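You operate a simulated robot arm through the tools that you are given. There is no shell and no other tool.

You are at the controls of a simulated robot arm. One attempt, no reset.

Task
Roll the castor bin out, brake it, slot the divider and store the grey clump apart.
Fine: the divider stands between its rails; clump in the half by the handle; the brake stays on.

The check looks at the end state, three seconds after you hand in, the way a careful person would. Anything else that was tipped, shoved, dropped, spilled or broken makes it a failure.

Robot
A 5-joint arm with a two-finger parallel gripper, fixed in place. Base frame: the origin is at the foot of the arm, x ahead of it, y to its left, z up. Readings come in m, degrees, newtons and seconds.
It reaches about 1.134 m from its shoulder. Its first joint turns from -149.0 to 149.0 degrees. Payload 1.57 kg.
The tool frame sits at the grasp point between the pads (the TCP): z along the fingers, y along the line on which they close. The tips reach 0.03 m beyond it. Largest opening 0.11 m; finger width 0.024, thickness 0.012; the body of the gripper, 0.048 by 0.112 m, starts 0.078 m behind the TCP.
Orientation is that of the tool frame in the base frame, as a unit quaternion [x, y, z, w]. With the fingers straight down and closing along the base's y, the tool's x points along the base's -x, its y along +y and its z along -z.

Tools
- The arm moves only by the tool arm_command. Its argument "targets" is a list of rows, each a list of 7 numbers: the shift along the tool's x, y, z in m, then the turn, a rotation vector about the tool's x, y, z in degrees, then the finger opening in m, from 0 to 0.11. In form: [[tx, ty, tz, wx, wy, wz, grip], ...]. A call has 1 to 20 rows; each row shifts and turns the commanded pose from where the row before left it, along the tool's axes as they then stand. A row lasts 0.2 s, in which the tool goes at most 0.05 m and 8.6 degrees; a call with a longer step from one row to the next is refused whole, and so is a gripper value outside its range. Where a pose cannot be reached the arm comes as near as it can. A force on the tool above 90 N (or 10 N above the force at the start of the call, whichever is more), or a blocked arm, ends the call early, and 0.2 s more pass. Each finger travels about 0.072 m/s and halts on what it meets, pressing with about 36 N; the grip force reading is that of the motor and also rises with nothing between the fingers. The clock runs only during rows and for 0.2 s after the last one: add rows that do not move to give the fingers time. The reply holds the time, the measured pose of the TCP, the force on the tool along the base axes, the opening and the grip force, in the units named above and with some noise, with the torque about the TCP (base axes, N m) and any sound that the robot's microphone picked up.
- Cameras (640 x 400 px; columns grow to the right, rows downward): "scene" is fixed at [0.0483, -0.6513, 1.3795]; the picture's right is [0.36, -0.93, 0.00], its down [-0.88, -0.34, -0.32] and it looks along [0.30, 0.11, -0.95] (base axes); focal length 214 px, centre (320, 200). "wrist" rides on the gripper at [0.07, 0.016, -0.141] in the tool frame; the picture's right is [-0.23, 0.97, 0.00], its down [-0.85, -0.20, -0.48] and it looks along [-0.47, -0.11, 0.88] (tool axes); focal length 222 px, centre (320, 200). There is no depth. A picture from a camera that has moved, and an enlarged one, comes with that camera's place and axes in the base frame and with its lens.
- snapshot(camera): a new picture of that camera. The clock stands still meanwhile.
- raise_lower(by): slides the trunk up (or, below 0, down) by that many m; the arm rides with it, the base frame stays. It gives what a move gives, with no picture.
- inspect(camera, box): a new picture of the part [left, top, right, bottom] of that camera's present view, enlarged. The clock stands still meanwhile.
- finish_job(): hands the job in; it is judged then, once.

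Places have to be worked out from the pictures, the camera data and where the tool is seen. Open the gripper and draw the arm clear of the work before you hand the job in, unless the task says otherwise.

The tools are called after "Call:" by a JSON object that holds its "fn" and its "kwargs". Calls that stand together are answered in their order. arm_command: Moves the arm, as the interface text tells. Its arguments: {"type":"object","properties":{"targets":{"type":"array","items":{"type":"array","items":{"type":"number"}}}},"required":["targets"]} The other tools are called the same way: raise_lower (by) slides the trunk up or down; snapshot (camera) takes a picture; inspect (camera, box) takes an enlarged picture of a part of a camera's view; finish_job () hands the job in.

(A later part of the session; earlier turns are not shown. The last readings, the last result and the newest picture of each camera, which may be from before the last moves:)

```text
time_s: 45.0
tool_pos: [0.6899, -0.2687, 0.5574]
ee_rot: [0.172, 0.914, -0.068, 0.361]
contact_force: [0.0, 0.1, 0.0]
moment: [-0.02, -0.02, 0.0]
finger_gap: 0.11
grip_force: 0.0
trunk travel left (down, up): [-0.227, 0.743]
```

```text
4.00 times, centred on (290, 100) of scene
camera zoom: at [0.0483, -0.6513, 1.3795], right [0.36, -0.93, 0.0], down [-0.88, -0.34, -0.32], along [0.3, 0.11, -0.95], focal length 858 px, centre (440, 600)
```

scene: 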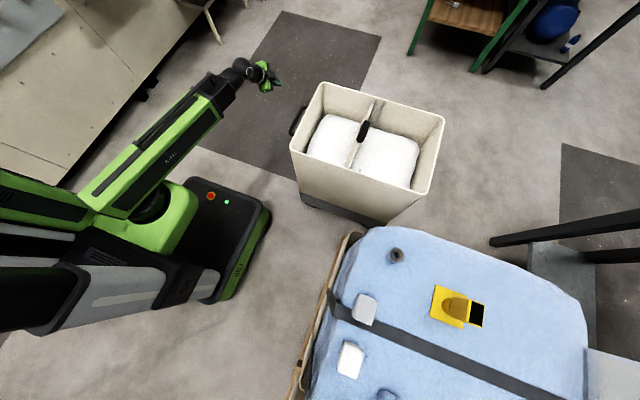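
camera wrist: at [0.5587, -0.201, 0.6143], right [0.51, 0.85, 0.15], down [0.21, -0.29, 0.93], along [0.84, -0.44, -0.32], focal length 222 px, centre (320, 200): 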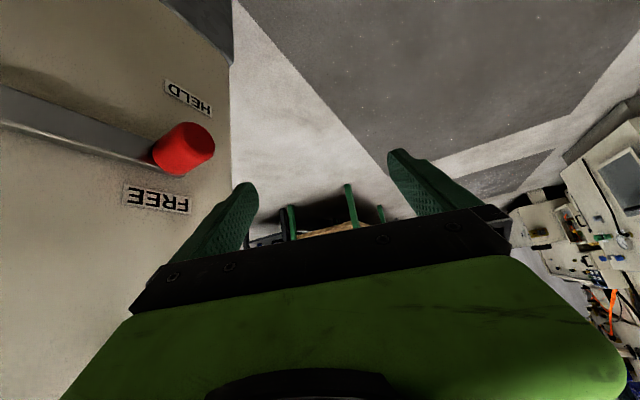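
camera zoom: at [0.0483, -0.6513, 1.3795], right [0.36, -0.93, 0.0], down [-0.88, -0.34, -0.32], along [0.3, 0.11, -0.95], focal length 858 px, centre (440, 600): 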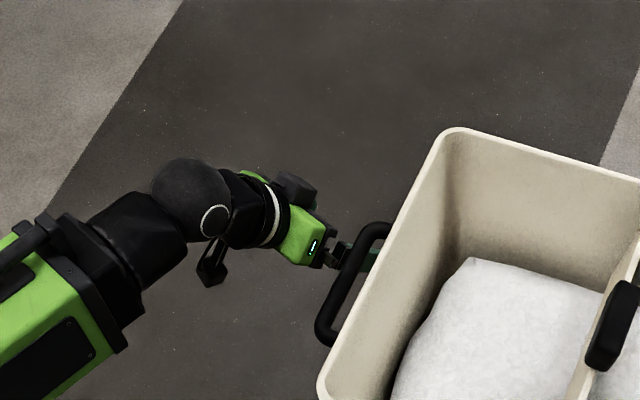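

The fingertip is at about (0.687, -0.333, 0.535) and the knob at (0.640, -0.38 to -0.338, 0.506). I'll finish the swing so the finger overlaps the knob, then start lowering with the trunk in small steps.

Call:
{"fn": "arm_command", "kwargs": {"targets": [[0.0005, -0.0124, -0.0005, 0.653, 0, 0.704, 0.11], [0.0005, -0.0124, -0.0005, 0.653, 0, 0.704, 0.11], [0, 0, 0, 0, 0, 0, 0.11]]}}

Call:
{"fn": "raise_lower", "kwargs": {"by": -0.025}}

Call:
{"fn": "snapshot", "kwargs": {"camera": "wrist"}}

Call:
{"fn": "inspect", "kwargs": {"camera": "scene", "box": [260, 60, 340, 130]}}

```text
time_s: 45.8
tool_pos: [0.6794, -0.2929, 0.5572]
ee_rot: [0.186, 0.912, -0.073, 0.359]
contact_force: [-0.6, 0.9, -0.6]
moment: [0.01, 0.03, -0.02]
finger_gap: 0.11
grip_force: 0.1
trunk travel left (down, up): [-0.227, 0.743]
```

```text
time_s: 46.5
tool_pos: [0.6796, -0.2926, 0.5321]
ee_rot: [0.187, 0.912, -0.075, 0.358]
contact_force: [-0.3, -0.7, 0.4]
moment: [0.0, 0.02, -0.01]
finger_gap: 0.1101
grip_force: 0.0
trunk travel left (down, up): [-0.202, 0.768]
```

```text
taken
camera wrist: at [0.5506, -0.2194, 0.5892], right [0.54, 0.83, 0.15], down [0.2, -0.3, 0.93], along [0.82, -0.47, -0.32], focal length 222 px, centre (320, 200)
```

wrist: 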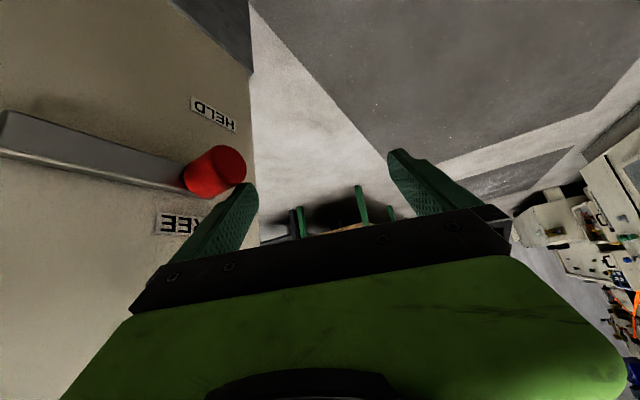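

```text
5.71 times, centred on (300, 95) of scene
camera zoom: at [0.0483, -0.6513, 1.3795], right [0.36, -0.93, 0.0], down [-0.88, -0.34, -0.32], along [0.3, 0.11, -0.95], focal length 1226 px, centre (434, 800)
```

zoom: 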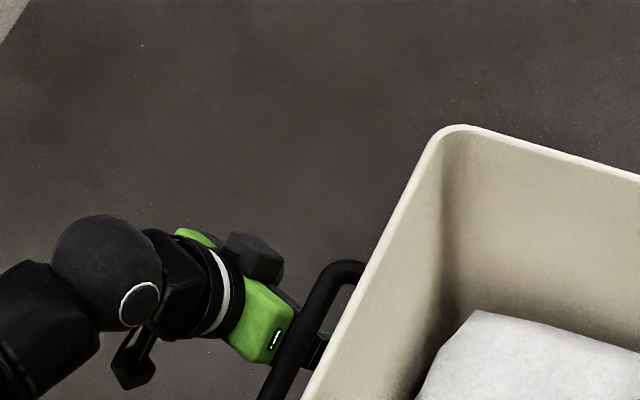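

The finger is right over the knob with no contact yet. I'll continue lowering in 2–3 cm steps, watching force and the lever.

Call:
{"fn": "raise_lower", "kwargs": {"by": -0.025}}

Call:
{"fn": "snapshot", "kwargs": {"camera": "wrist"}}

```text
time_s: 47.2
tool_pos: [0.68, -0.2923, 0.507]
ee_rot: [0.186, 0.912, -0.074, 0.358]
contact_force: [0.3, 0.2, 0.7]
moment: [-0.01, -0.01, -0.01]
finger_gap: 0.11
grip_force: 0.1
trunk travel left (down, up): [-0.177, 0.793]
```

```text
taken
camera wrist: at [0.5506, -0.2194, 0.5642], right [0.54, 0.83, 0.15], down [0.2, -0.3, 0.93], along [0.82, -0.47, -0.32], focal length 222 px, centre (320, 200)
```

wrist: 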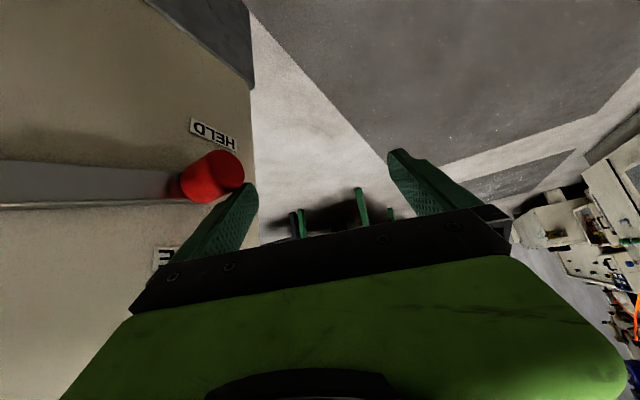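

The knob is following the finger down with little force. Continuing.

Call:
{"fn": "raise_lower", "kwargs": {"by": -0.03}}

Call:
{"fn": "snapshot", "kwargs": {"camera": "wrist"}}

```text
time_s: 48.0
tool_pos: [0.6806, -0.292, 0.4769]
ee_rot: [0.185, 0.912, -0.073, 0.358]
contact_force: [-0.4, 0.3, 0.5]
moment: [-0.03, 0.01, -0.01]
finger_gap: 0.11
grip_force: 0.0
trunk travel left (down, up): [-0.147, 0.823]
```

```text
taken
camera wrist: at [0.5506, -0.2194, 0.5342], right [0.54, 0.83, 0.15], down [0.2, -0.3, 0.93], along [0.82, -0.47, -0.32], focal length 222 px, centre (320, 200)
```

wrist: 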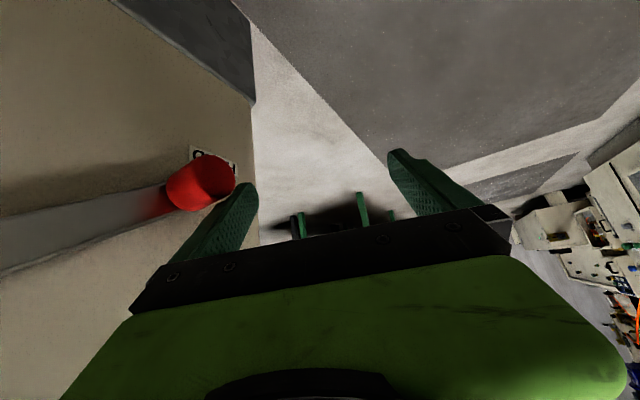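

The lever is turning toward HELD. I'll keep lowering in smaller steps until it stops or clicks.

Call:
{"fn": "raise_lower", "kwargs": {"by": -0.02}}

Call:
{"fn": "snapshot", "kwargs": {"camera": "wrist"}}

```text
time_s: 48.7
tool_pos: [0.6801, -0.2927, 0.4583]
ee_rot: [0.186, 0.911, -0.074, 0.36]
contact_force: [0.4, -0.4, 0.2]
moment: [-0.01, 0.0, 0.0]
finger_gap: 0.1097
grip_force: 0.1
trunk travel left (down, up): [-0.127, 0.843]
```

```text
taken
camera wrist: at [0.5506, -0.2194, 0.5142], right [0.54, 0.83, 0.15], down [0.2, -0.3, 0.93], along [0.82, -0.47, -0.32], focal length 222 px, centre (320, 200)
```

wrist: 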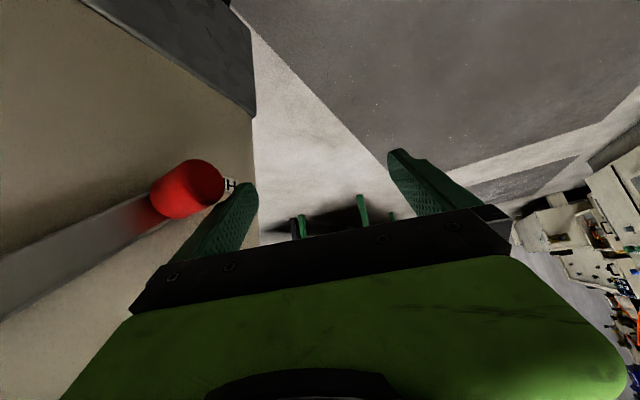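

Still moving freely; continuing another 2 cm.

Call:
{"fn": "raise_lower", "kwargs": {"by": -0.02}}

Call:
{"fn": "snapshot", "kwargs": {"camera": "wrist"}}

```text
time_s: 49.3
tool_pos: [0.68, -0.2907, 0.4368]
ee_rot: [0.186, 0.912, -0.074, 0.358]
contact_force: [-1.1, -0.8, 0.1]
moment: [-0.02, 0.0, -0.01]
finger_gap: 0.11
grip_force: 0.2
trunk travel left (down, up): [-0.107, 0.863]
```

```text
taken
camera wrist: at [0.5506, -0.2194, 0.4942], right [0.54, 0.83, 0.15], down [0.2, -0.3, 0.93], along [0.82, -0.47, -0.32], focal length 222 px, centre (320, 200)
```

wrist: 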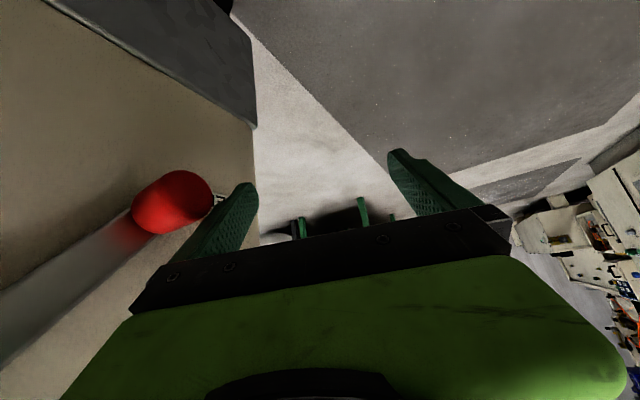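

The knob is now about 46° down from FREE with no stop felt yet. I'll continue in small steps to find the end of travel.

Call:
{"fn": "raise_lower", "kwargs": {"by": -0.015}}

Call:
{"fn": "snapshot", "kwargs": {"camera": "wrist"}}

```text
time_s: 50.0
tool_pos: [0.6792, -0.2921, 0.4228]
ee_rot: [0.186, 0.911, -0.074, 0.359]
contact_force: [0.3, -0.4, -0.5]
moment: [0.01, 0.0, 0.02]
finger_gap: 0.1099
grip_force: 0.0
trunk travel left (down, up): [-0.092, 0.878]
```

```text
taken
camera wrist: at [0.5506, -0.2194, 0.4792], right [0.54, 0.83, 0.15], down [0.2, -0.3, 0.93], along [0.82, -0.47, -0.32], focal length 222 px, centre (320, 200)
```

wrist: 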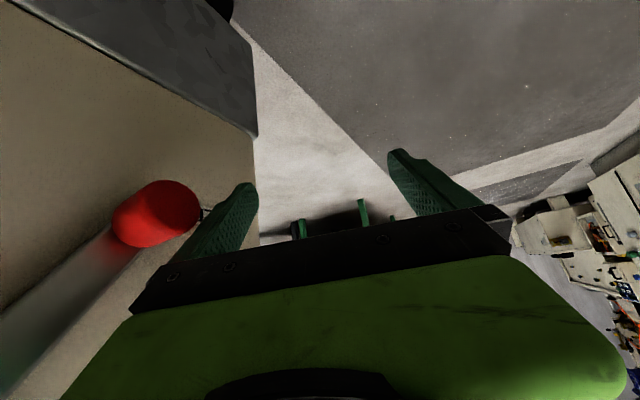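

Still turning (about 53°). Another small step.

Call:
{"fn": "raise_lower", "kwargs": {"by": -0.015}}

Call:
{"fn": "snapshot", "kwargs": {"camera": "wrist"}}

```text
time_s: 50.6
tool_pos: [0.6791, -0.2925, 0.4064]
ee_rot: [0.187, 0.912, -0.075, 0.358]
contact_force: [1.7, 1.8, -1.6]
moment: [0.02, -0.11, -0.13]
finger_gap: 0.1069
grip_force: 0.1
trunk travel left (down, up): [-0.077, 0.893]
```

```text
taken
camera wrist: at [0.5507, -0.2192, 0.4641], right [0.54, 0.83, 0.15], down [0.2, -0.3, 0.93], along [0.82, -0.47, -0.32], focal length 222 px, centre (320, 200)
```

wrist: 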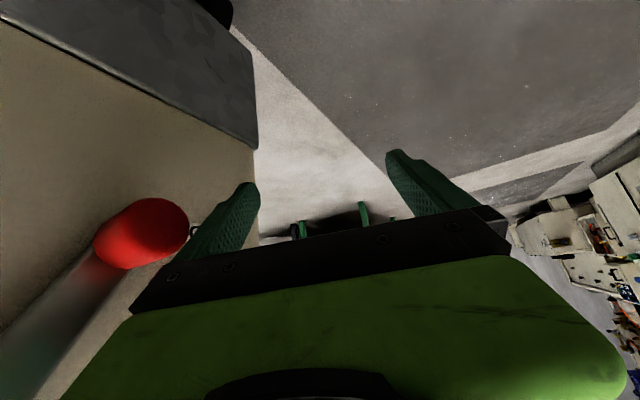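

The finger gap dropped slightly: the contact point has slid near the knob's outer end. I'll lift 1.5 cm, shift about 1.2 cm closer to the face, and press again.

Call:
{"fn": "raise_lower", "kwargs": {"by": 0.02}}

Call:
{"fn": "arm_command", "kwargs": {"targets": [[0, -0.006, 0, 0.316, 0, 0.341, 0.11], [0, -0.007, 0, 0.316, 0, 0.341, 0.11], [0, 0, 0, 0, 0, 0, 0.11]]}}

Call:
{"fn": "snapshot", "kwargs": {"camera": "wrist"}}

```text
time_s: 51.2
tool_pos: [0.6791, -0.2917, 0.428]
ee_rot: [0.187, 0.911, -0.075, 0.36]
contact_force: [-0.1, 0.3, -0.1]
moment: [-0.02, 0.03, 0.0]
finger_gap: 0.11
grip_force: 0.0
trunk travel left (down, up): [-0.097, 0.873]
```

```text
time_s: 52.0
tool_pos: [0.6753, -0.3044, 0.4268]
ee_rot: [0.194, 0.91, -0.077, 0.358]
contact_force: [-0.7, 0.3, -0.1]
moment: [-0.01, 0.02, -0.01]
finger_gap: 0.1099
grip_force: 0.0
trunk travel left (down, up): [-0.097, 0.873]
```

```text
taken
camera wrist: at [0.5471, -0.2288, 0.4843], right [0.55, 0.82, 0.15], down [0.19, -0.3, 0.93], along [0.81, -0.48, -0.32], focal length 222 px, centre (320, 200)
```

wrist: 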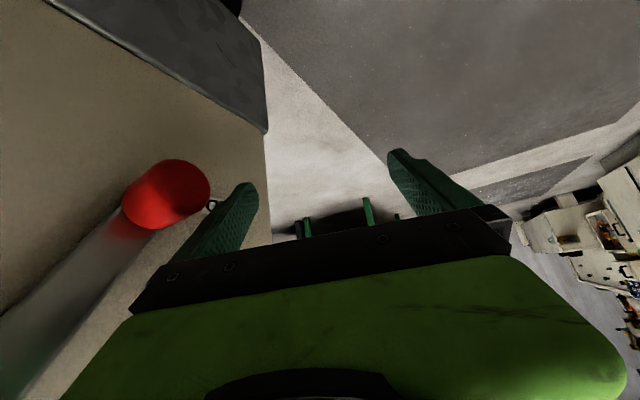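

The knob stayed down at about 57° when released, so it holds position. Now I'll press further to find the true end stop.

Call:
{"fn": "raise_lower", "kwargs": {"by": -0.03}}

Call:
{"fn": "snapshot", "kwargs": {"camera": "wrist"}}

```text
time_s: 52.6
tool_pos: [0.6811, -0.3078, 0.4096]
ee_rot: [0.183, 0.907, -0.086, 0.369]
contact_force: [19.3, -2.5, 20.7]
moment: [-0.88, 1.99, 0.99]
finger_gap: 0.1047
grip_force: 0.0
trunk travel left (down, up): [-0.074, 0.896]
stopped: the force on the tool passed its limit at 108 N (the readings are from after the stop); the commanded pose is now the measured one
```

```text
taken
camera wrist: at [0.5509, -0.2312, 0.4616], right [0.54, 0.83, 0.14], down [0.18, -0.27, 0.94], along [0.83, -0.48, -0.3], focal length 222 px, centre (320, 200)
```

wrist: 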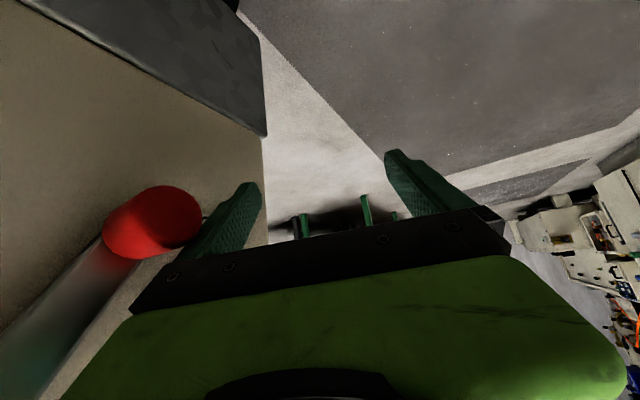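

The lever hit its end stop (force limit tripped), so the brake is fully at HELD. I'll lift off and swing the finger clear, then check that the lever stays.

Call:
{"fn": "raise_lower", "kwargs": {"by": 0.03}}

Call:
{"fn": "arm_command", "kwargs": {"targets": [[0, 0.0124, 0, -0.653, 0, -0.704, 0.11], [0, 0.0124, 0, -0.653, 0, -0.704, 0.11], [0, 0.0124, 0, -0.653, 0, -0.704, 0.11], [0, 0.0124, 0, -0.653, 0, -0.704, 0.11], [0, 0.0124, 0, -0.653, 0, -0.704, 0.11], [0, 0.0124, 0, -0.653, 0, -0.704, 0.11], [0, 0.0124, 0, -0.653, 0, -0.704, 0.11], [0, 0.0124, 0, -0.653, 0, -0.704, 0.11], [0, 0, 0, 0, 0, 0, 0.11]]}}

Call:
{"fn": "snapshot", "kwargs": {"camera": "wrist"}}

Call:
{"fn": "snapshot", "kwargs": {"camera": "scene"}}

```text
time_s: 53.4
tool_pos: [0.6794, -0.3068, 0.4384]
ee_rot: [0.186, 0.907, -0.085, 0.367]
contact_force: [0.1, 0.0, 0.3]
moment: [0.01, -0.03, 0.0]
finger_gap: 0.1097
grip_force: 0.1
trunk travel left (down, up): [-0.104, 0.866]
```

```text
time_s: 55.4
tool_pos: [0.7137, -0.2125, 0.4369]
ee_rot: [0.124, 0.919, -0.061, 0.369]
contact_force: [0.6, -0.4, 0.3]
moment: [0.01, -0.05, 0.01]
finger_gap: 0.11
grip_force: 0.1
trunk travel left (down, up): [-0.104, 0.866]
```

```text
taken
camera wrist: at [0.5758, -0.1559, 0.4912], right [0.42, 0.9, 0.14], down [0.22, -0.25, 0.94], along [0.88, -0.37, -0.31], focal length 222 px, centre (320, 200)
```

wrist: 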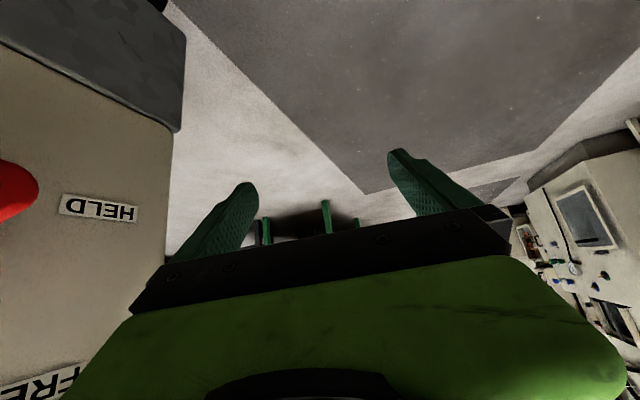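

```text
taken
```

scene: 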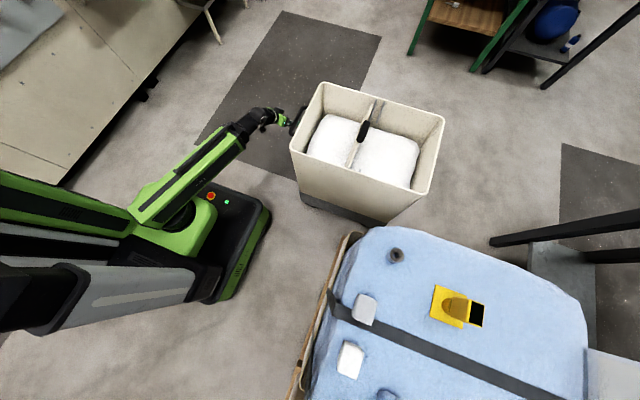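

The knob now sits level with the HELD label and the bin hasn't moved. Next, I'll raise the trunk well above the bin and bring the tool back to vertical to inspect the divider and rails.

Call:
{"fn": "raise_lower", "kwargs": {"by": 0.5}}

Call:
{"fn": "arm_command", "kwargs": {"targets": [[0, 0, 0, 0, 8.5, 0, 0.11], [0, 0, 0, 0, 8.5, 0, 0.11], [0, 0, 0, 0, 8.5, 0, 0.11], [0, 0, 0, 0, 8.5, 0, 0.11], [0, 0, 0, 0, 8.5, 0, 0.11], [0, 0, 0, 0, 0, 0, 0.11]]}}

```text
refused: 0.5 is not a number from -0.4 to 0.4
```

```text
time_s: 56.8
tool_pos: [0.7138, -0.2124, 0.3709]
ee_rot: [0.137, 0.99, -0.012, 0.011]
contact_force: [-0.2, 0.5, 0.0]
moment: [0.0, -0.02, -0.03]
finger_gap: 0.1101
grip_force: 0.1
out of reach, approached as far as the arm can: row 1, 2, 3, 4, 5
trunk travel left (down, up): [-0.104, 0.866]
```

The 0.5 raise was refused (max 0.4), and the untilt ran at low height in free space without contact. Now I'll raise by 0.4.

Call:
{"fn": "raise_lower", "kwargs": {"by": 0.4}}

```text
time_s: 60.6
tool_pos: [0.7139, -0.2129, 0.7699]
ee_rot: [0.138, 0.99, -0.012, 0.012]
contact_force: [-1.1, 0.3, 0.3]
moment: [0.02, 0.02, 0.0]
finger_gap: 0.1101
grip_force: 0.1
trunk travel left (down, up): [-0.504, 0.466]
```

Raising another 0.25 m for a good overview of the bin interior.

Call:
{"fn": "raise_lower", "kwargs": {"by": 0.25}}

Call:
{"fn": "arm_command", "kwargs": {"targets": [[0, 0, 0, -1.17, 1.55, 0, 0.11], [0, 0, 0, 0, 0, -8.0, 0.11], [0, 0, 0, 0, 0, -7.9, 0.11], [0.0154, -0.0407, 0, 0, 0, 0, 0.11], [0.0154, -0.0407, 0, 0, 0, 0, 0.11], [0.0154, -0.0407, 0, 0, 0, 0, 0.11], [0.0154, -0.0407, 0, 0, 0, 0, 0.11], [0.0154, -0.0407, 0, 0, 0, 0, 0.11], [0.0154, -0.0407, 0, 0, 0, 0, 0.11], [0.0154, -0.0407, 0, 0, 0, 0, 0.11], [0.0154, -0.0407, 0, 0, 0, 0, 0.11], [0.0154, -0.0407, 0, 0, 0, 0, 0.11], [0.0154, -0.0407, 0, 0, 0, 0, 0.11], [0, 0, 0, 0, 0, 0, 0.11]]}}

Call:
{"fn": "snapshot", "kwargs": {"camera": "wrist"}}

```text
time_s: 63.2
tool_pos: [0.7129, -0.2138, 1.0204]
ee_rot: [0.137, 0.99, -0.012, 0.011]
contact_force: [-0.4, 1.2, -0.2]
moment: [0.01, 0.02, 0.02]
finger_gap: 0.1098
grip_force: 0.1
trunk travel left (down, up): [-0.754, 0.216]
```

```text
time_s: 66.2
tool_pos: [0.5613, -0.6221, 1.0204]
ee_rot: [-0.001, 1.0, -0.001, 0.001]
contact_force: [-0.2, 0.1, -0.3]
moment: [-0.01, 0.01, 0.02]
finger_gap: 0.1103
grip_force: 0.0
trunk travel left (down, up): [-0.754, 0.216]
```

```text
taken
camera wrist: at [0.4909, -0.6051, 1.1628], right [0.23, 0.97, 0.0], down [0.86, -0.2, 0.48], along [0.47, -0.11, -0.88], focal length 222 px, centre (320, 200)
```

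wrist: 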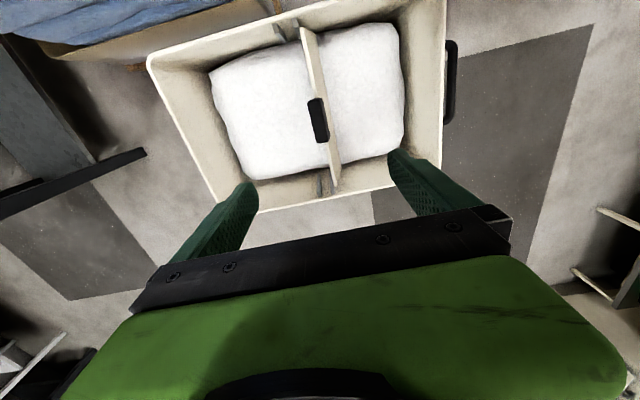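

A good top view. I'll zoom in on the divider, its black grip and the rails.

Call:
{"fn": "inspect", "kwargs": {"camera": "wrist", "box": [200, 0, 440, 210]}}

Call:
{"fn": "inspect", "kwargs": {"camera": "wrist", "box": [260, 10, 360, 110]}}

Call:
{"fn": "inspect", "kwargs": {"camera": "wrist", "box": [270, 110, 370, 210]}}

Call:
{"fn": "inspect", "kwargs": {"camera": "scene", "box": [330, 80, 420, 200]}}

```text
1.90 times, centred on (320, 105) of wrist
camera zoom: at [0.4909, -0.6051, 1.1628], right [0.23, 0.97, 0.0], down [0.86, -0.2, 0.48], along [0.47, -0.11, -0.88], focal length 423 px, centre (320, 381)
```

zoom: 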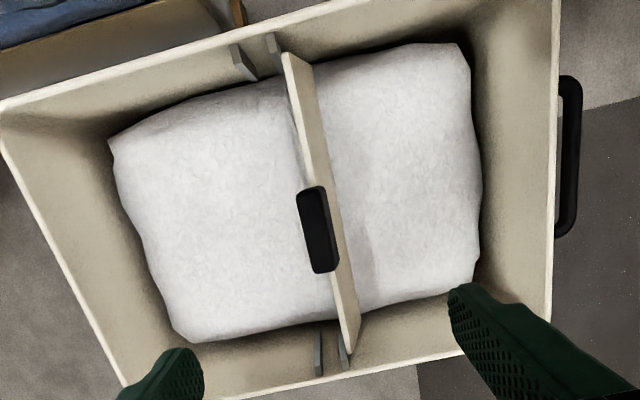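

```text
4.00 times, centred on (310, 60) of wrist
camera zoom: at [0.4909, -0.6051, 1.1628], right [0.23, 0.97, 0.0], down [0.86, -0.2, 0.48], along [0.47, -0.11, -0.88], focal length 888 px, centre (360, 760)
```

zoom: 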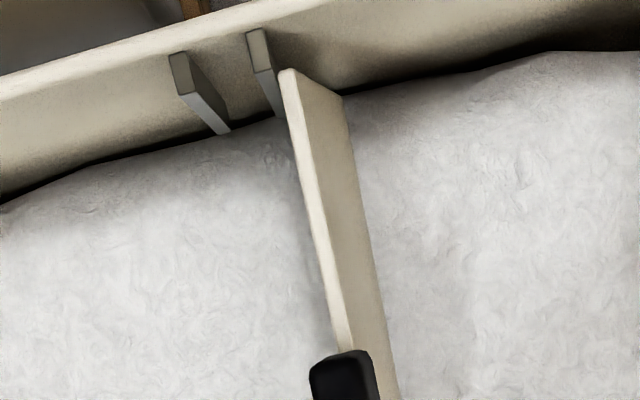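

```text
4.00 times, centred on (320, 160) of wrist
camera zoom: at [0.4909, -0.6051, 1.1628], right [0.23, 0.97, 0.0], down [0.86, -0.2, 0.48], along [0.47, -0.11, -0.88], focal length 888 px, centre (320, 360)
```

zoom: 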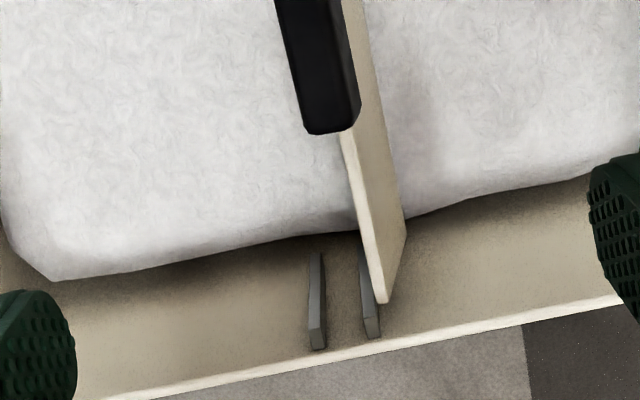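

```text
3.33 times, centred on (375, 140) of scene
camera zoom: at [0.0483, -0.6513, 1.3795], right [0.36, -0.93, 0.0], down [-0.88, -0.34, -0.32], along [0.3, 0.11, -0.95], focal length 715 px, centre (137, 400)
```

zoom: 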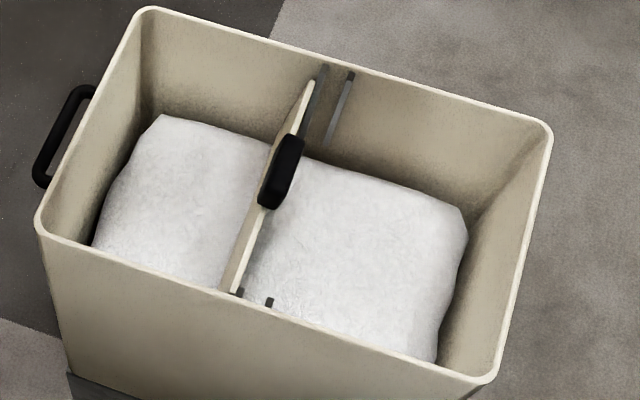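

The divider (about 0.30 × 0.10 m plate with a black grip) leans just on the handle side of the rails. Its top edge is at y≈-0.62, z≈0.70, the slot centre is at y≈-0.646, and the grip centre is about (0.559, -0.626, 0.721). I'll line up over the grip, narrow the opening, and descend to z≈0.80 to verify.

Call:
{"fn": "arm_command", "kwargs": {"targets": [[0.001, -0.004, 0, 0, 0, 0, 0.09], [0, 0, 0, 0, 0, 0, 0.075], [0, 0, 0, 0, 0, 0, 0.075]]}}

Call:
{"fn": "raise_lower", "kwargs": {"by": -0.2}}

Call:
{"fn": "snapshot", "kwargs": {"camera": "wrist"}}

Call:
{"fn": "inspect", "kwargs": {"camera": "wrist", "box": [200, 60, 440, 210]}}

```text
time_s: 67.0
tool_pos: [0.5597, -0.6241, 1.0192]
ee_rot: [0.0, 1.0, 0.0, 0.0]
contact_force: [0.3, -0.4, -1.6]
moment: [0.02, 0.02, 0.01]
finger_gap: 0.0753
grip_force: 0.1
trunk travel left (down, up): [-0.754, 0.216]
```

```text
time_s: 69.2
tool_pos: [0.5599, -0.6255, 0.821]
ee_rot: [-0.001, 1.0, 0.0, 0.0]
contact_force: [-0.3, -0.1, 0.8]
moment: [0.0, -0.01, 0.0]
finger_gap: 0.075
grip_force: 0.2
trunk travel left (down, up): [-0.554, 0.416]
```

```text
taken
camera wrist: at [0.4898, -0.6086, 0.9629], right [0.23, 0.97, 0.0], down [0.86, -0.2, 0.48], along [0.47, -0.11, -0.88], focal length 222 px, centre (320, 200)
```

wrist: 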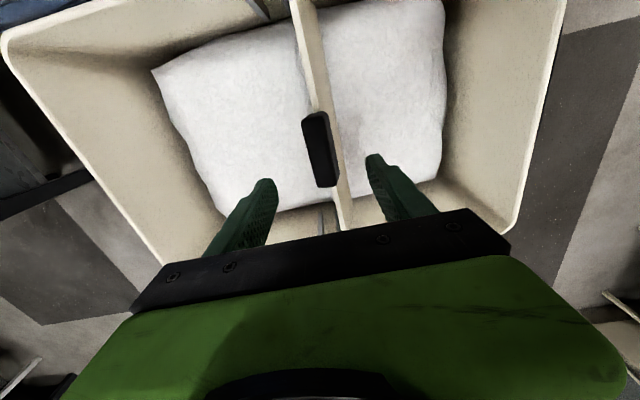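

```text
2.67 times, centred on (320, 135) of wrist
camera zoom: at [0.4898, -0.6086, 0.9629], right [0.23, 0.97, 0.0], down [0.86, -0.2, 0.48], along [0.47, -0.11, -0.88], focal length 592 px, centre (320, 373)
```

zoom: 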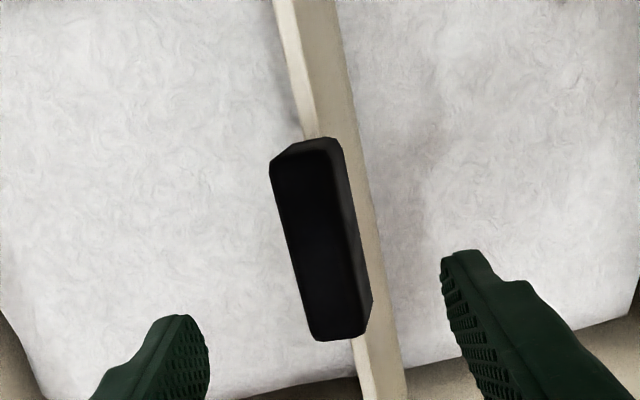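

The grip is centred between the fingers at about (0.560, -0.625, 0.715). I'll lower 0.105 m so the pads straddle it.

Call:
{"fn": "raise_lower", "kwargs": {"by": -0.105}}

Call:
{"fn": "inspect", "kwargs": {"camera": "wrist", "box": [200, 80, 440, 230]}}

Call:
{"fn": "inspect", "kwargs": {"camera": "scene", "box": [300, 70, 440, 200]}}

```text
time_s: 70.5
tool_pos: [0.5602, -0.6249, 0.7154]
ee_rot: [-0.001, 1.0, 0.0, 0.0]
contact_force: [-0.3, -0.9, 0.0]
moment: [0.0, 0.0, -0.01]
finger_gap: 0.0753
grip_force: 0.1
trunk travel left (down, up): [-0.449, 0.521]
```

```text
2.67 times, centred on (320, 155) of wrist
camera zoom: at [0.4898, -0.6086, 0.8579], right [0.23, 0.97, 0.0], down [0.86, -0.2, 0.48], along [0.47, -0.11, -0.88], focal length 592 px, centre (320, 320)
```

zoom: 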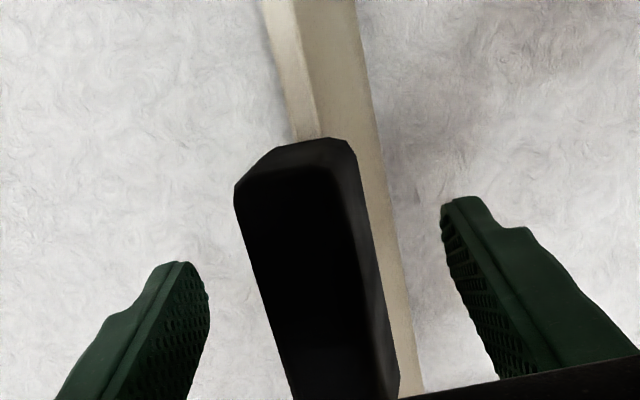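

```text
3.08 times, centred on (370, 135) of scene
camera zoom: at [0.0483, -0.6513, 1.3795], right [0.36, -0.93, 0.0], down [-0.88, -0.34, -0.32], along [0.3, 0.11, -0.95], focal length 660 px, centre (166, 400)
```

zoom: 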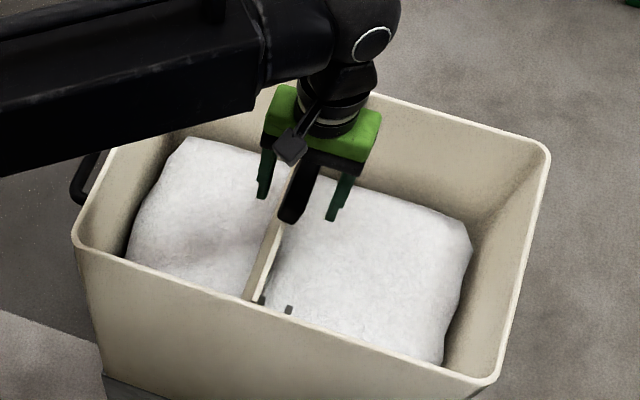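

The grip is between the pads. Closing gently on it now.

Call:
{"fn": "arm_command", "kwargs": {"targets": [[0, 0, 0, 0, 0, 0, 0.06], [0, 0, 0, 0, 0, 0, 0.045], [0, 0, 0, 0, 0, 0, 0.03], [0, 0, 0, 0, 0, 0, 0.02], [0, 0, 0, 0, 0, 0, 0.01], [0, 0, 0, 0, 0, 0, 0.0], [0, 0, 0, 0, 0, 0, 0.0], [0, 0, 0, 0, 0, 0, 0.0]]}}

Call:
{"fn": "snapshot", "kwargs": {"camera": "wrist"}}

Call:
{"fn": "inspect", "kwargs": {"camera": "scene", "box": [300, 70, 440, 200]}}

```text
time_s: 72.3
tool_pos: [0.5606, -0.6207, 0.7169]
ee_rot: [-0.002, 1.0, 0.005, -0.001]
contact_force: [-1.9, 50.1, -11.1]
moment: [0.82, -0.15, -0.13]
finger_gap: 0.0261
grip_force: 35.7
trunk travel left (down, up): [-0.449, 0.521]
```

```text
taken
camera wrist: at [0.4909, -0.605, 0.859], right [0.22, 0.97, 0.01], down [0.86, -0.2, 0.47], along [0.46, -0.1, -0.88], focal length 222 px, centre (320, 200)
```

wrist: 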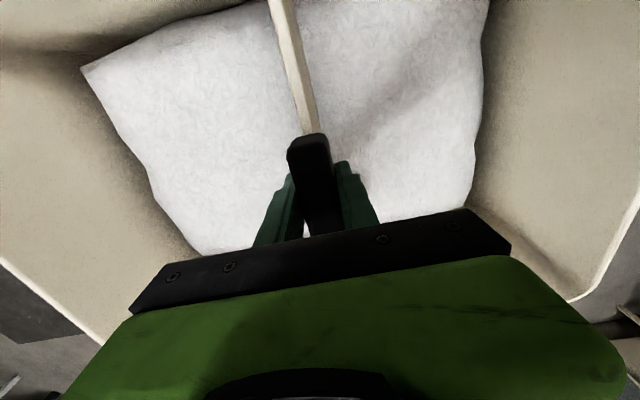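

```text
3.08 times, centred on (370, 135) of scene
camera zoom: at [0.0483, -0.6513, 1.3795], right [0.36, -0.93, 0.0], down [-0.88, -0.34, -0.32], along [0.3, 0.11, -0.95], focal length 660 px, centre (166, 400)
```

zoom: 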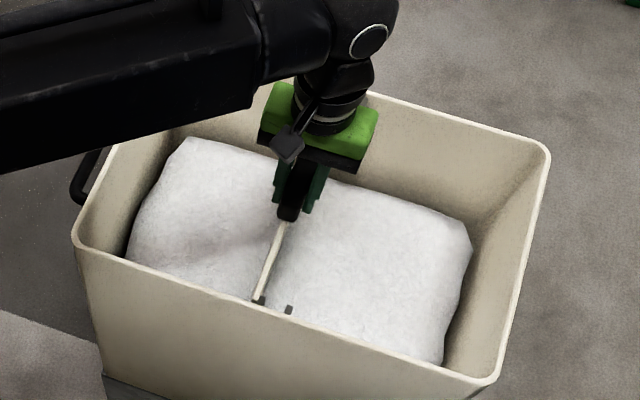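

Grip is firm (26 mm), and the plate has straightened up, but it is pressing sideways against the rail (50 N in +y). I'll ease +y by about 1 cm to relieve that before lifting.

Call:
{"fn": "arm_command", "kwargs": {"targets": [[0, 0.004, 0, 0, 0, 0, 0.0], [0, 0.004, 0, 0, 0, 0, 0.0], [0, 0.003, 0, 0, 0, 0, 0.0], [0, 0, 0, 0, 0, 0, 0.0]]}}

```text
time_s: 73.3
tool_pos: [0.5602, -0.6148, 0.7153]
ee_rot: [0.0, 1.0, -0.001, 0.0]
contact_force: [-0.4, -1.0, -0.1]
moment: [-0.04, -0.29, -0.09]
finger_gap: 0.0256
grip_force: 36.1
trunk travel left (down, up): [-0.449, 0.521]
```

Force is back to zero. Lifting the divider by trunk, first 5 cm to check that it is free, then the rest.

Call:
{"fn": "raise_lower", "kwargs": {"by": 0.05}}

Call:
{"fn": "snapshot", "kwargs": {"camera": "wrist"}}

```text
time_s: 74.2
tool_pos: [0.559, -0.6132, 0.7653]
ee_rot: [-0.001, 1.0, 0.0, 0.0]
contact_force: [-0.6, -0.5, -3.0]
moment: [-0.04, -0.01, 0.0]
finger_gap: 0.0255
grip_force: 35.8
trunk travel left (down, up): [-0.499, 0.471]
```

```text
taken
camera wrist: at [0.4902, -0.5977, 0.9076], right [0.23, 0.97, 0.0], down [0.86, -0.2, 0.48], along [0.47, -0.11, -0.88], focal length 222 px, centre (320, 200)
```

wrist: 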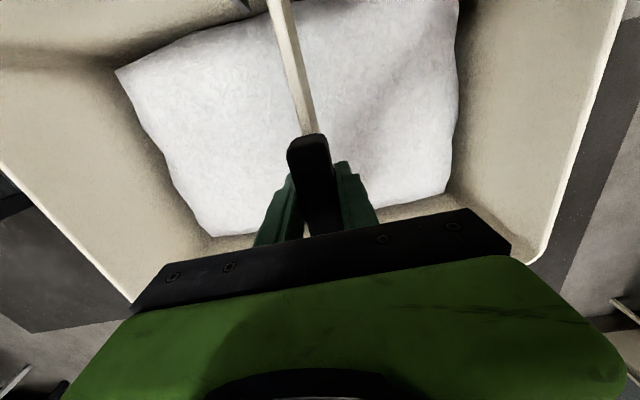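

The divider lifts freely (about 3 N). Lifting 10 cm more so its bottom edge clears the rail tops.

Call:
{"fn": "raise_lower", "kwargs": {"by": 0.1}}

Call:
{"fn": "snapshot", "kwargs": {"camera": "wrist"}}

Call:
{"fn": "inspect", "kwargs": {"camera": "scene", "box": [300, 50, 460, 210]}}

```text
time_s: 75.6
tool_pos: [0.561, -0.6136, 0.8659]
ee_rot: [-0.001, 1.0, 0.0, 0.0]
contact_force: [-1.0, 0.3, -2.4]
moment: [-0.02, -0.01, -0.01]
finger_gap: 0.0259
grip_force: 36.2
trunk travel left (down, up): [-0.599, 0.371]
```

```text
taken
camera wrist: at [0.49, -0.5979, 1.0076], right [0.23, 0.97, 0.0], down [0.86, -0.2, 0.48], along [0.47, -0.11, -0.88], focal length 222 px, centre (320, 200)
```

wrist: 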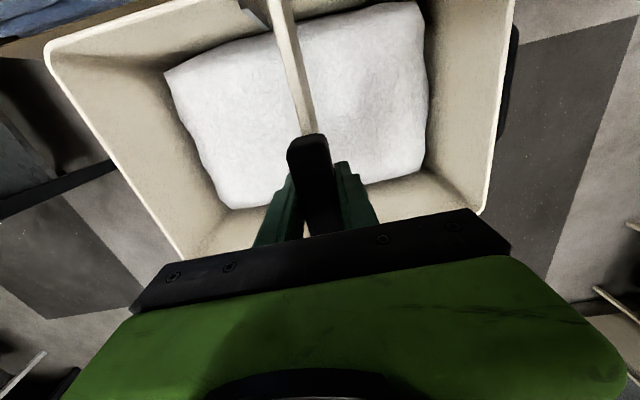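

```text
2.50 times, centred on (380, 130) of scene
camera zoom: at [0.0483, -0.6513, 1.3795], right [0.36, -0.93, 0.0], down [-0.88, -0.34, -0.32], along [0.3, 0.11, -0.95], focal length 536 px, centre (170, 375)
```

zoom: 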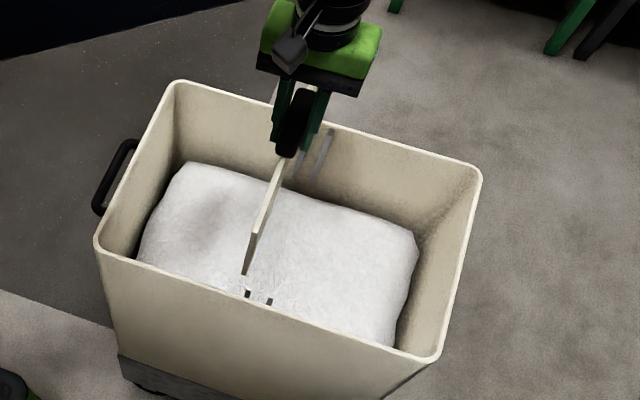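

The divider is clear of the rails. I'll zoom in on both ends to measure its offset relative to the slot.

Call:
{"fn": "inspect", "kwargs": {"camera": "wrist", "box": [220, 0, 340, 90]}}

Call:
{"fn": "inspect", "kwargs": {"camera": "scene", "box": [340, 80, 400, 180]}}

```text
4.44 times, centred on (280, 45) of wrist
camera zoom: at [0.49, -0.5979, 1.0076], right [0.23, 0.97, 0.0], down [0.86, -0.2, 0.48], along [0.47, -0.11, -0.88], focal length 987 px, centre (498, 889)
```

zoom: 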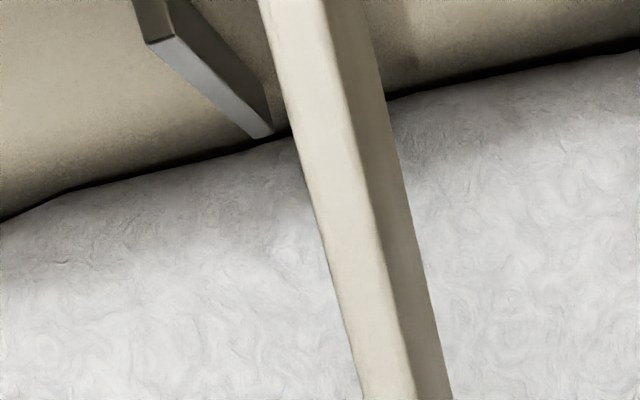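

```text
4.00 times, centred on (370, 130) of scene
camera zoom: at [0.0483, -0.6513, 1.3795], right [0.36, -0.93, 0.0], down [-0.88, -0.34, -0.32], along [0.3, 0.11, -0.95], focal length 858 px, centre (120, 480)
```

zoom: 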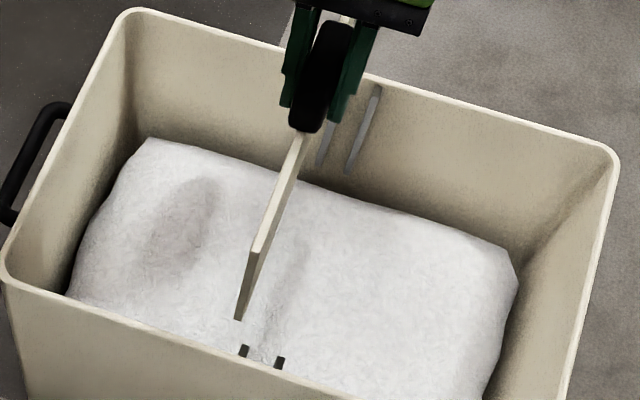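

From triangulating both ends: the slot centre is at y≈-0.645 (gap about 23 mm, plate about 8 mm), the plate is aligned with x, and it sits at about TCP y. I'll shift -y by 3.05 cm, staying above the rails, and check.

Call:
{"fn": "arm_command", "kwargs": {"targets": [[0, -0.0105, 0, 0, 0, 0, 0.0], [0, -0.01, 0, 0, 0, 0, 0.0], [0, -0.01, 0, 0, 0, 0, 0.0], [0, 0, 0, 0, 0, 0, 0.0], [0, 0, 0, 0, 0, 0, 0.0]]}}

Call:
{"fn": "inspect", "kwargs": {"camera": "scene", "box": [340, 80, 400, 180]}}

Call:
{"fn": "inspect", "kwargs": {"camera": "wrist", "box": [220, 0, 340, 90]}}

```text
time_s: 76.8
tool_pos: [0.5612, -0.6443, 0.866]
ee_rot: [-0.001, 1.0, 0.0, 0.0]
contact_force: [-0.4, 0.2, -2.0]
moment: [0.0, 0.0, 0.02]
finger_gap: 0.0258
grip_force: 36.7
trunk travel left (down, up): [-0.599, 0.371]
```

```text
4.00 times, centred on (370, 130) of scene
camera zoom: at [0.0483, -0.6513, 1.3795], right [0.36, -0.93, 0.0], down [-0.88, -0.34, -0.32], along [0.3, 0.11, -0.95], focal length 858 px, centre (120, 480)
```

zoom: 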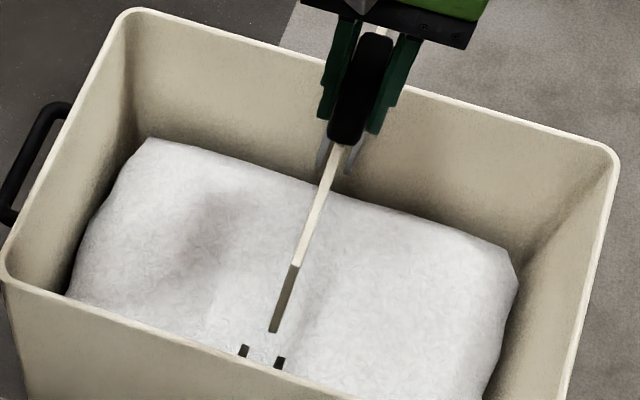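

```text
4.44 times, centred on (280, 45) of wrist
camera zoom: at [0.4896, -0.628, 1.0077], right [0.23, 0.97, 0.0], down [0.86, -0.2, 0.48], along [0.47, -0.11, -0.88], focal length 987 px, centre (498, 889)
```

zoom: 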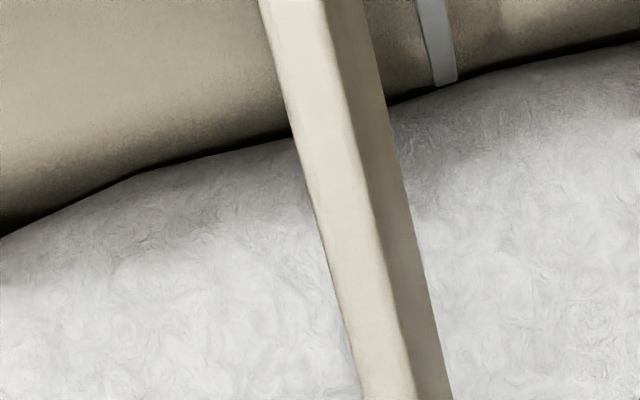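

The plate's near end projects right between the two rails. I'll lower in steps, watching the force: first 5 cm.

Call:
{"fn": "raise_lower", "kwargs": {"by": -0.05}}

Call:
{"fn": "inspect", "kwargs": {"camera": "scene", "box": [340, 80, 400, 180]}}

Call:
{"fn": "inspect", "kwargs": {"camera": "wrist", "box": [220, 0, 340, 90]}}

```text
time_s: 77.7
tool_pos: [0.5588, -0.6447, 0.8157]
ee_rot: [-0.001, 1.0, 0.001, 0.0]
contact_force: [0.2, 0.1, -1.5]
moment: [0.02, -0.02, 0.05]
finger_gap: 0.0256
grip_force: 35.8
trunk travel left (down, up): [-0.549, 0.421]
```

```text
4.00 times, centred on (370, 130) of scene
camera zoom: at [0.0483, -0.6513, 1.3795], right [0.36, -0.93, 0.0], down [-0.88, -0.34, -0.32], along [0.3, 0.11, -0.95], focal length 858 px, centre (120, 480)
```

zoom: 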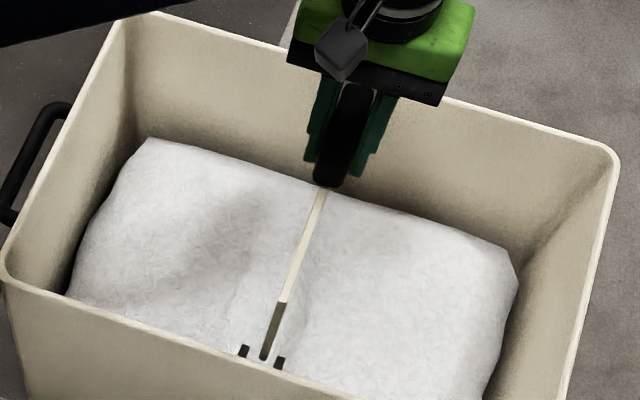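

```text
4.44 times, centred on (280, 45) of wrist
camera zoom: at [0.4897, -0.6279, 0.9577], right [0.23, 0.97, 0.0], down [0.86, -0.2, 0.48], along [0.47, -0.11, -0.88], focal length 987 px, centre (498, 889)
```

zoom: 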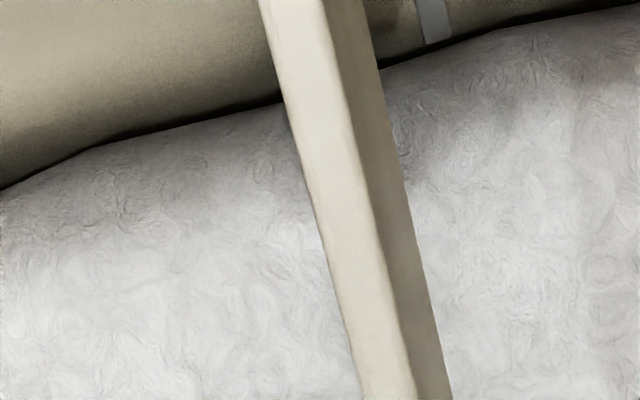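

The plate's lower corner is entering exactly between the two near rails with no contact force. Lowering another 5 cm.

Call:
{"fn": "raise_lower", "kwargs": {"by": -0.05}}

Call:
{"fn": "inspect", "kwargs": {"camera": "scene", "box": [340, 80, 400, 180]}}

```text
time_s: 78.6
tool_pos: [0.5601, -0.6435, 0.7652]
ee_rot: [0.0, 1.0, 0.0, 0.0]
contact_force: [0.2, 0.2, -2.0]
moment: [-0.06, -0.02, 0.03]
finger_gap: 0.0253
grip_force: 36.2
trunk travel left (down, up): [-0.499, 0.471]
```

```text
4.00 times, centred on (370, 130) of scene
camera zoom: at [0.0483, -0.6513, 1.3795], right [0.36, -0.93, 0.0], down [-0.88, -0.34, -0.32], along [0.3, 0.11, -0.95], focal length 858 px, centre (120, 480)
```

zoom: 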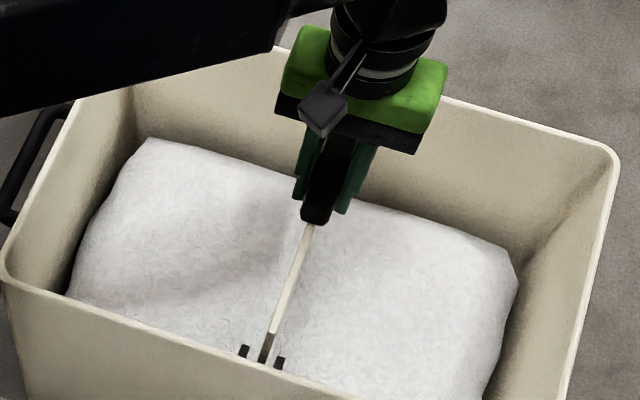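

In the slot and still free. Continuing down in smaller steps until it rests.

Call:
{"fn": "raise_lower", "kwargs": {"by": -0.03}}

Call:
{"fn": "raise_lower", "kwargs": {"by": -0.012}}

```text
time_s: 79.4
tool_pos: [0.5591, -0.6446, 0.7353]
ee_rot: [-0.001, 1.0, -0.001, 0.0]
contact_force: [0.7, -0.5, -2.1]
moment: [-0.05, 0.01, 0.03]
finger_gap: 0.0256
grip_force: 35.6
trunk travel left (down, up): [-0.469, 0.501]
```

```text
time_s: 80.0
tool_pos: [0.5594, -0.6442, 0.7223]
ee_rot: [-0.001, 1.0, 0.0, -0.001]
contact_force: [0.3, -0.4, -2.0]
moment: [-0.01, 0.01, -0.01]
finger_gap: 0.0258
grip_force: 35.7
trunk travel left (down, up): [-0.457, 0.513]
```

Still carrying the weight at z=0.722. A few more millimetres at a time.

Call:
{"fn": "raise_lower", "kwargs": {"by": -0.007}}

Call:
{"fn": "raise_lower", "kwargs": {"by": -0.005}}

Call:
{"fn": "inspect", "kwargs": {"camera": "scene", "box": [340, 80, 400, 180]}}

```text
time_s: 80.5
tool_pos: [0.5591, -0.6449, 0.7166]
ee_rot: [0.0, 1.0, 0.0, 0.0]
contact_force: [0.3, 0.2, -2.3]
moment: [0.02, 0.0, 0.02]
finger_gap: 0.0257
grip_force: 35.9
trunk travel left (down, up): [-0.45, 0.52]
```

```text
time_s: 81.1
tool_pos: [0.5588, -0.6439, 0.7137]
ee_rot: [-0.001, 1.0, -0.002, 0.001]
contact_force: [6.1, -4.5, 29.1]
moment: [-0.42, -0.05, 0.0]
finger_gap: 0.0256
grip_force: 36.0
trunk travel left (down, up): [-0.445, 0.525]
```

```text
4.00 times, centred on (370, 130) of scene
camera zoom: at [0.0483, -0.6513, 1.3795], right [0.36, -0.93, 0.0], down [-0.88, -0.34, -0.32], along [0.3, 0.11, -0.95], focal length 858 px, centre (120, 480)
```

zoom: 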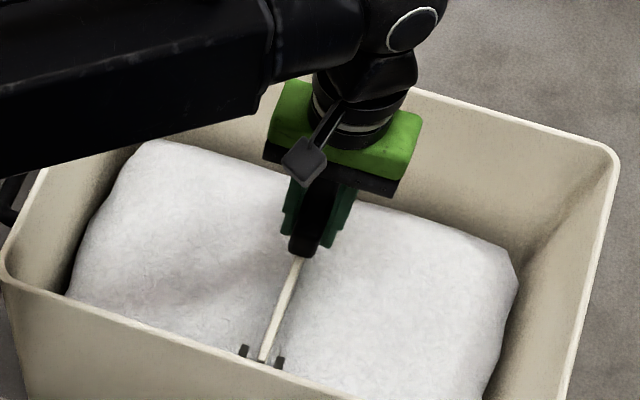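

The divider is now resting (upward force 29 N). I'll relieve that by 3 mm, then open the fingers slowly and evenly.

Call:
{"fn": "raise_lower", "kwargs": {"by": 0.003}}

Call:
{"fn": "arm_command", "kwargs": {"targets": [[0, 0, 0, 0, 0, 0, 0.026], [0, 0, 0, 0, 0, 0, 0.03], [0, 0, 0, 0, 0, 0, 0.036], [0, 0, 0, 0, 0, 0, 0.045], [0, 0, 0, 0, 0, 0, 0.06], [0, 0, 0, 0, 0, 0, 0.075], [0, 0, 0, 0, 0, 0, 0.075], [0, 0, 0, 0, 0, 0, 0.075]]}}

Call:
{"fn": "snapshot", "kwargs": {"camera": "wrist"}}

Call:
{"fn": "inspect", "kwargs": {"camera": "scene", "box": [340, 80, 400, 180]}}

```text
time_s: 81.6
tool_pos: [0.5604, -0.6438, 0.714]
ee_rot: [-0.002, 1.0, 0.0, 0.0]
contact_force: [0.9, -0.8, -3.0]
moment: [-0.04, 0.03, 0.02]
finger_gap: 0.0256
grip_force: 36.1
trunk travel left (down, up): [-0.448, 0.522]
```

```text
time_s: 83.4
tool_pos: [0.5595, -0.6448, 0.7137]
ee_rot: [-0.001, 1.0, 0.0, 0.0]
contact_force: [2.2, 0.0, 1.0]
moment: [-0.01, 0.0, -0.05]
finger_gap: 0.0749
grip_force: 0.0
trunk travel left (down, up): [-0.448, 0.522]
```

```text
taken
camera wrist: at [0.4896, -0.6278, 0.8568], right [0.23, 0.97, 0.0], down [0.86, -0.2, 0.48], along [0.47, -0.11, -0.88], focal length 222 px, centre (320, 200)
```

wrist: 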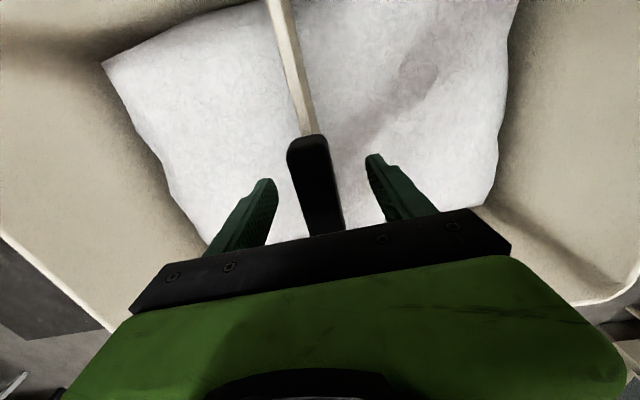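

```text
4.00 times, centred on (370, 130) of scene
camera zoom: at [0.0483, -0.6513, 1.3795], right [0.36, -0.93, 0.0], down [-0.88, -0.34, -0.32], along [0.3, 0.11, -0.95], focal length 858 px, centre (120, 480)
```

zoom: 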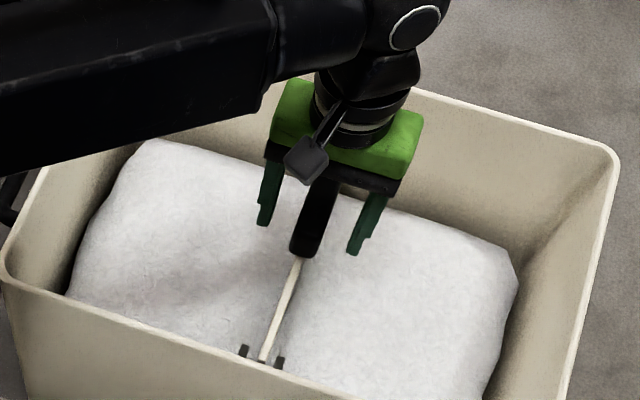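

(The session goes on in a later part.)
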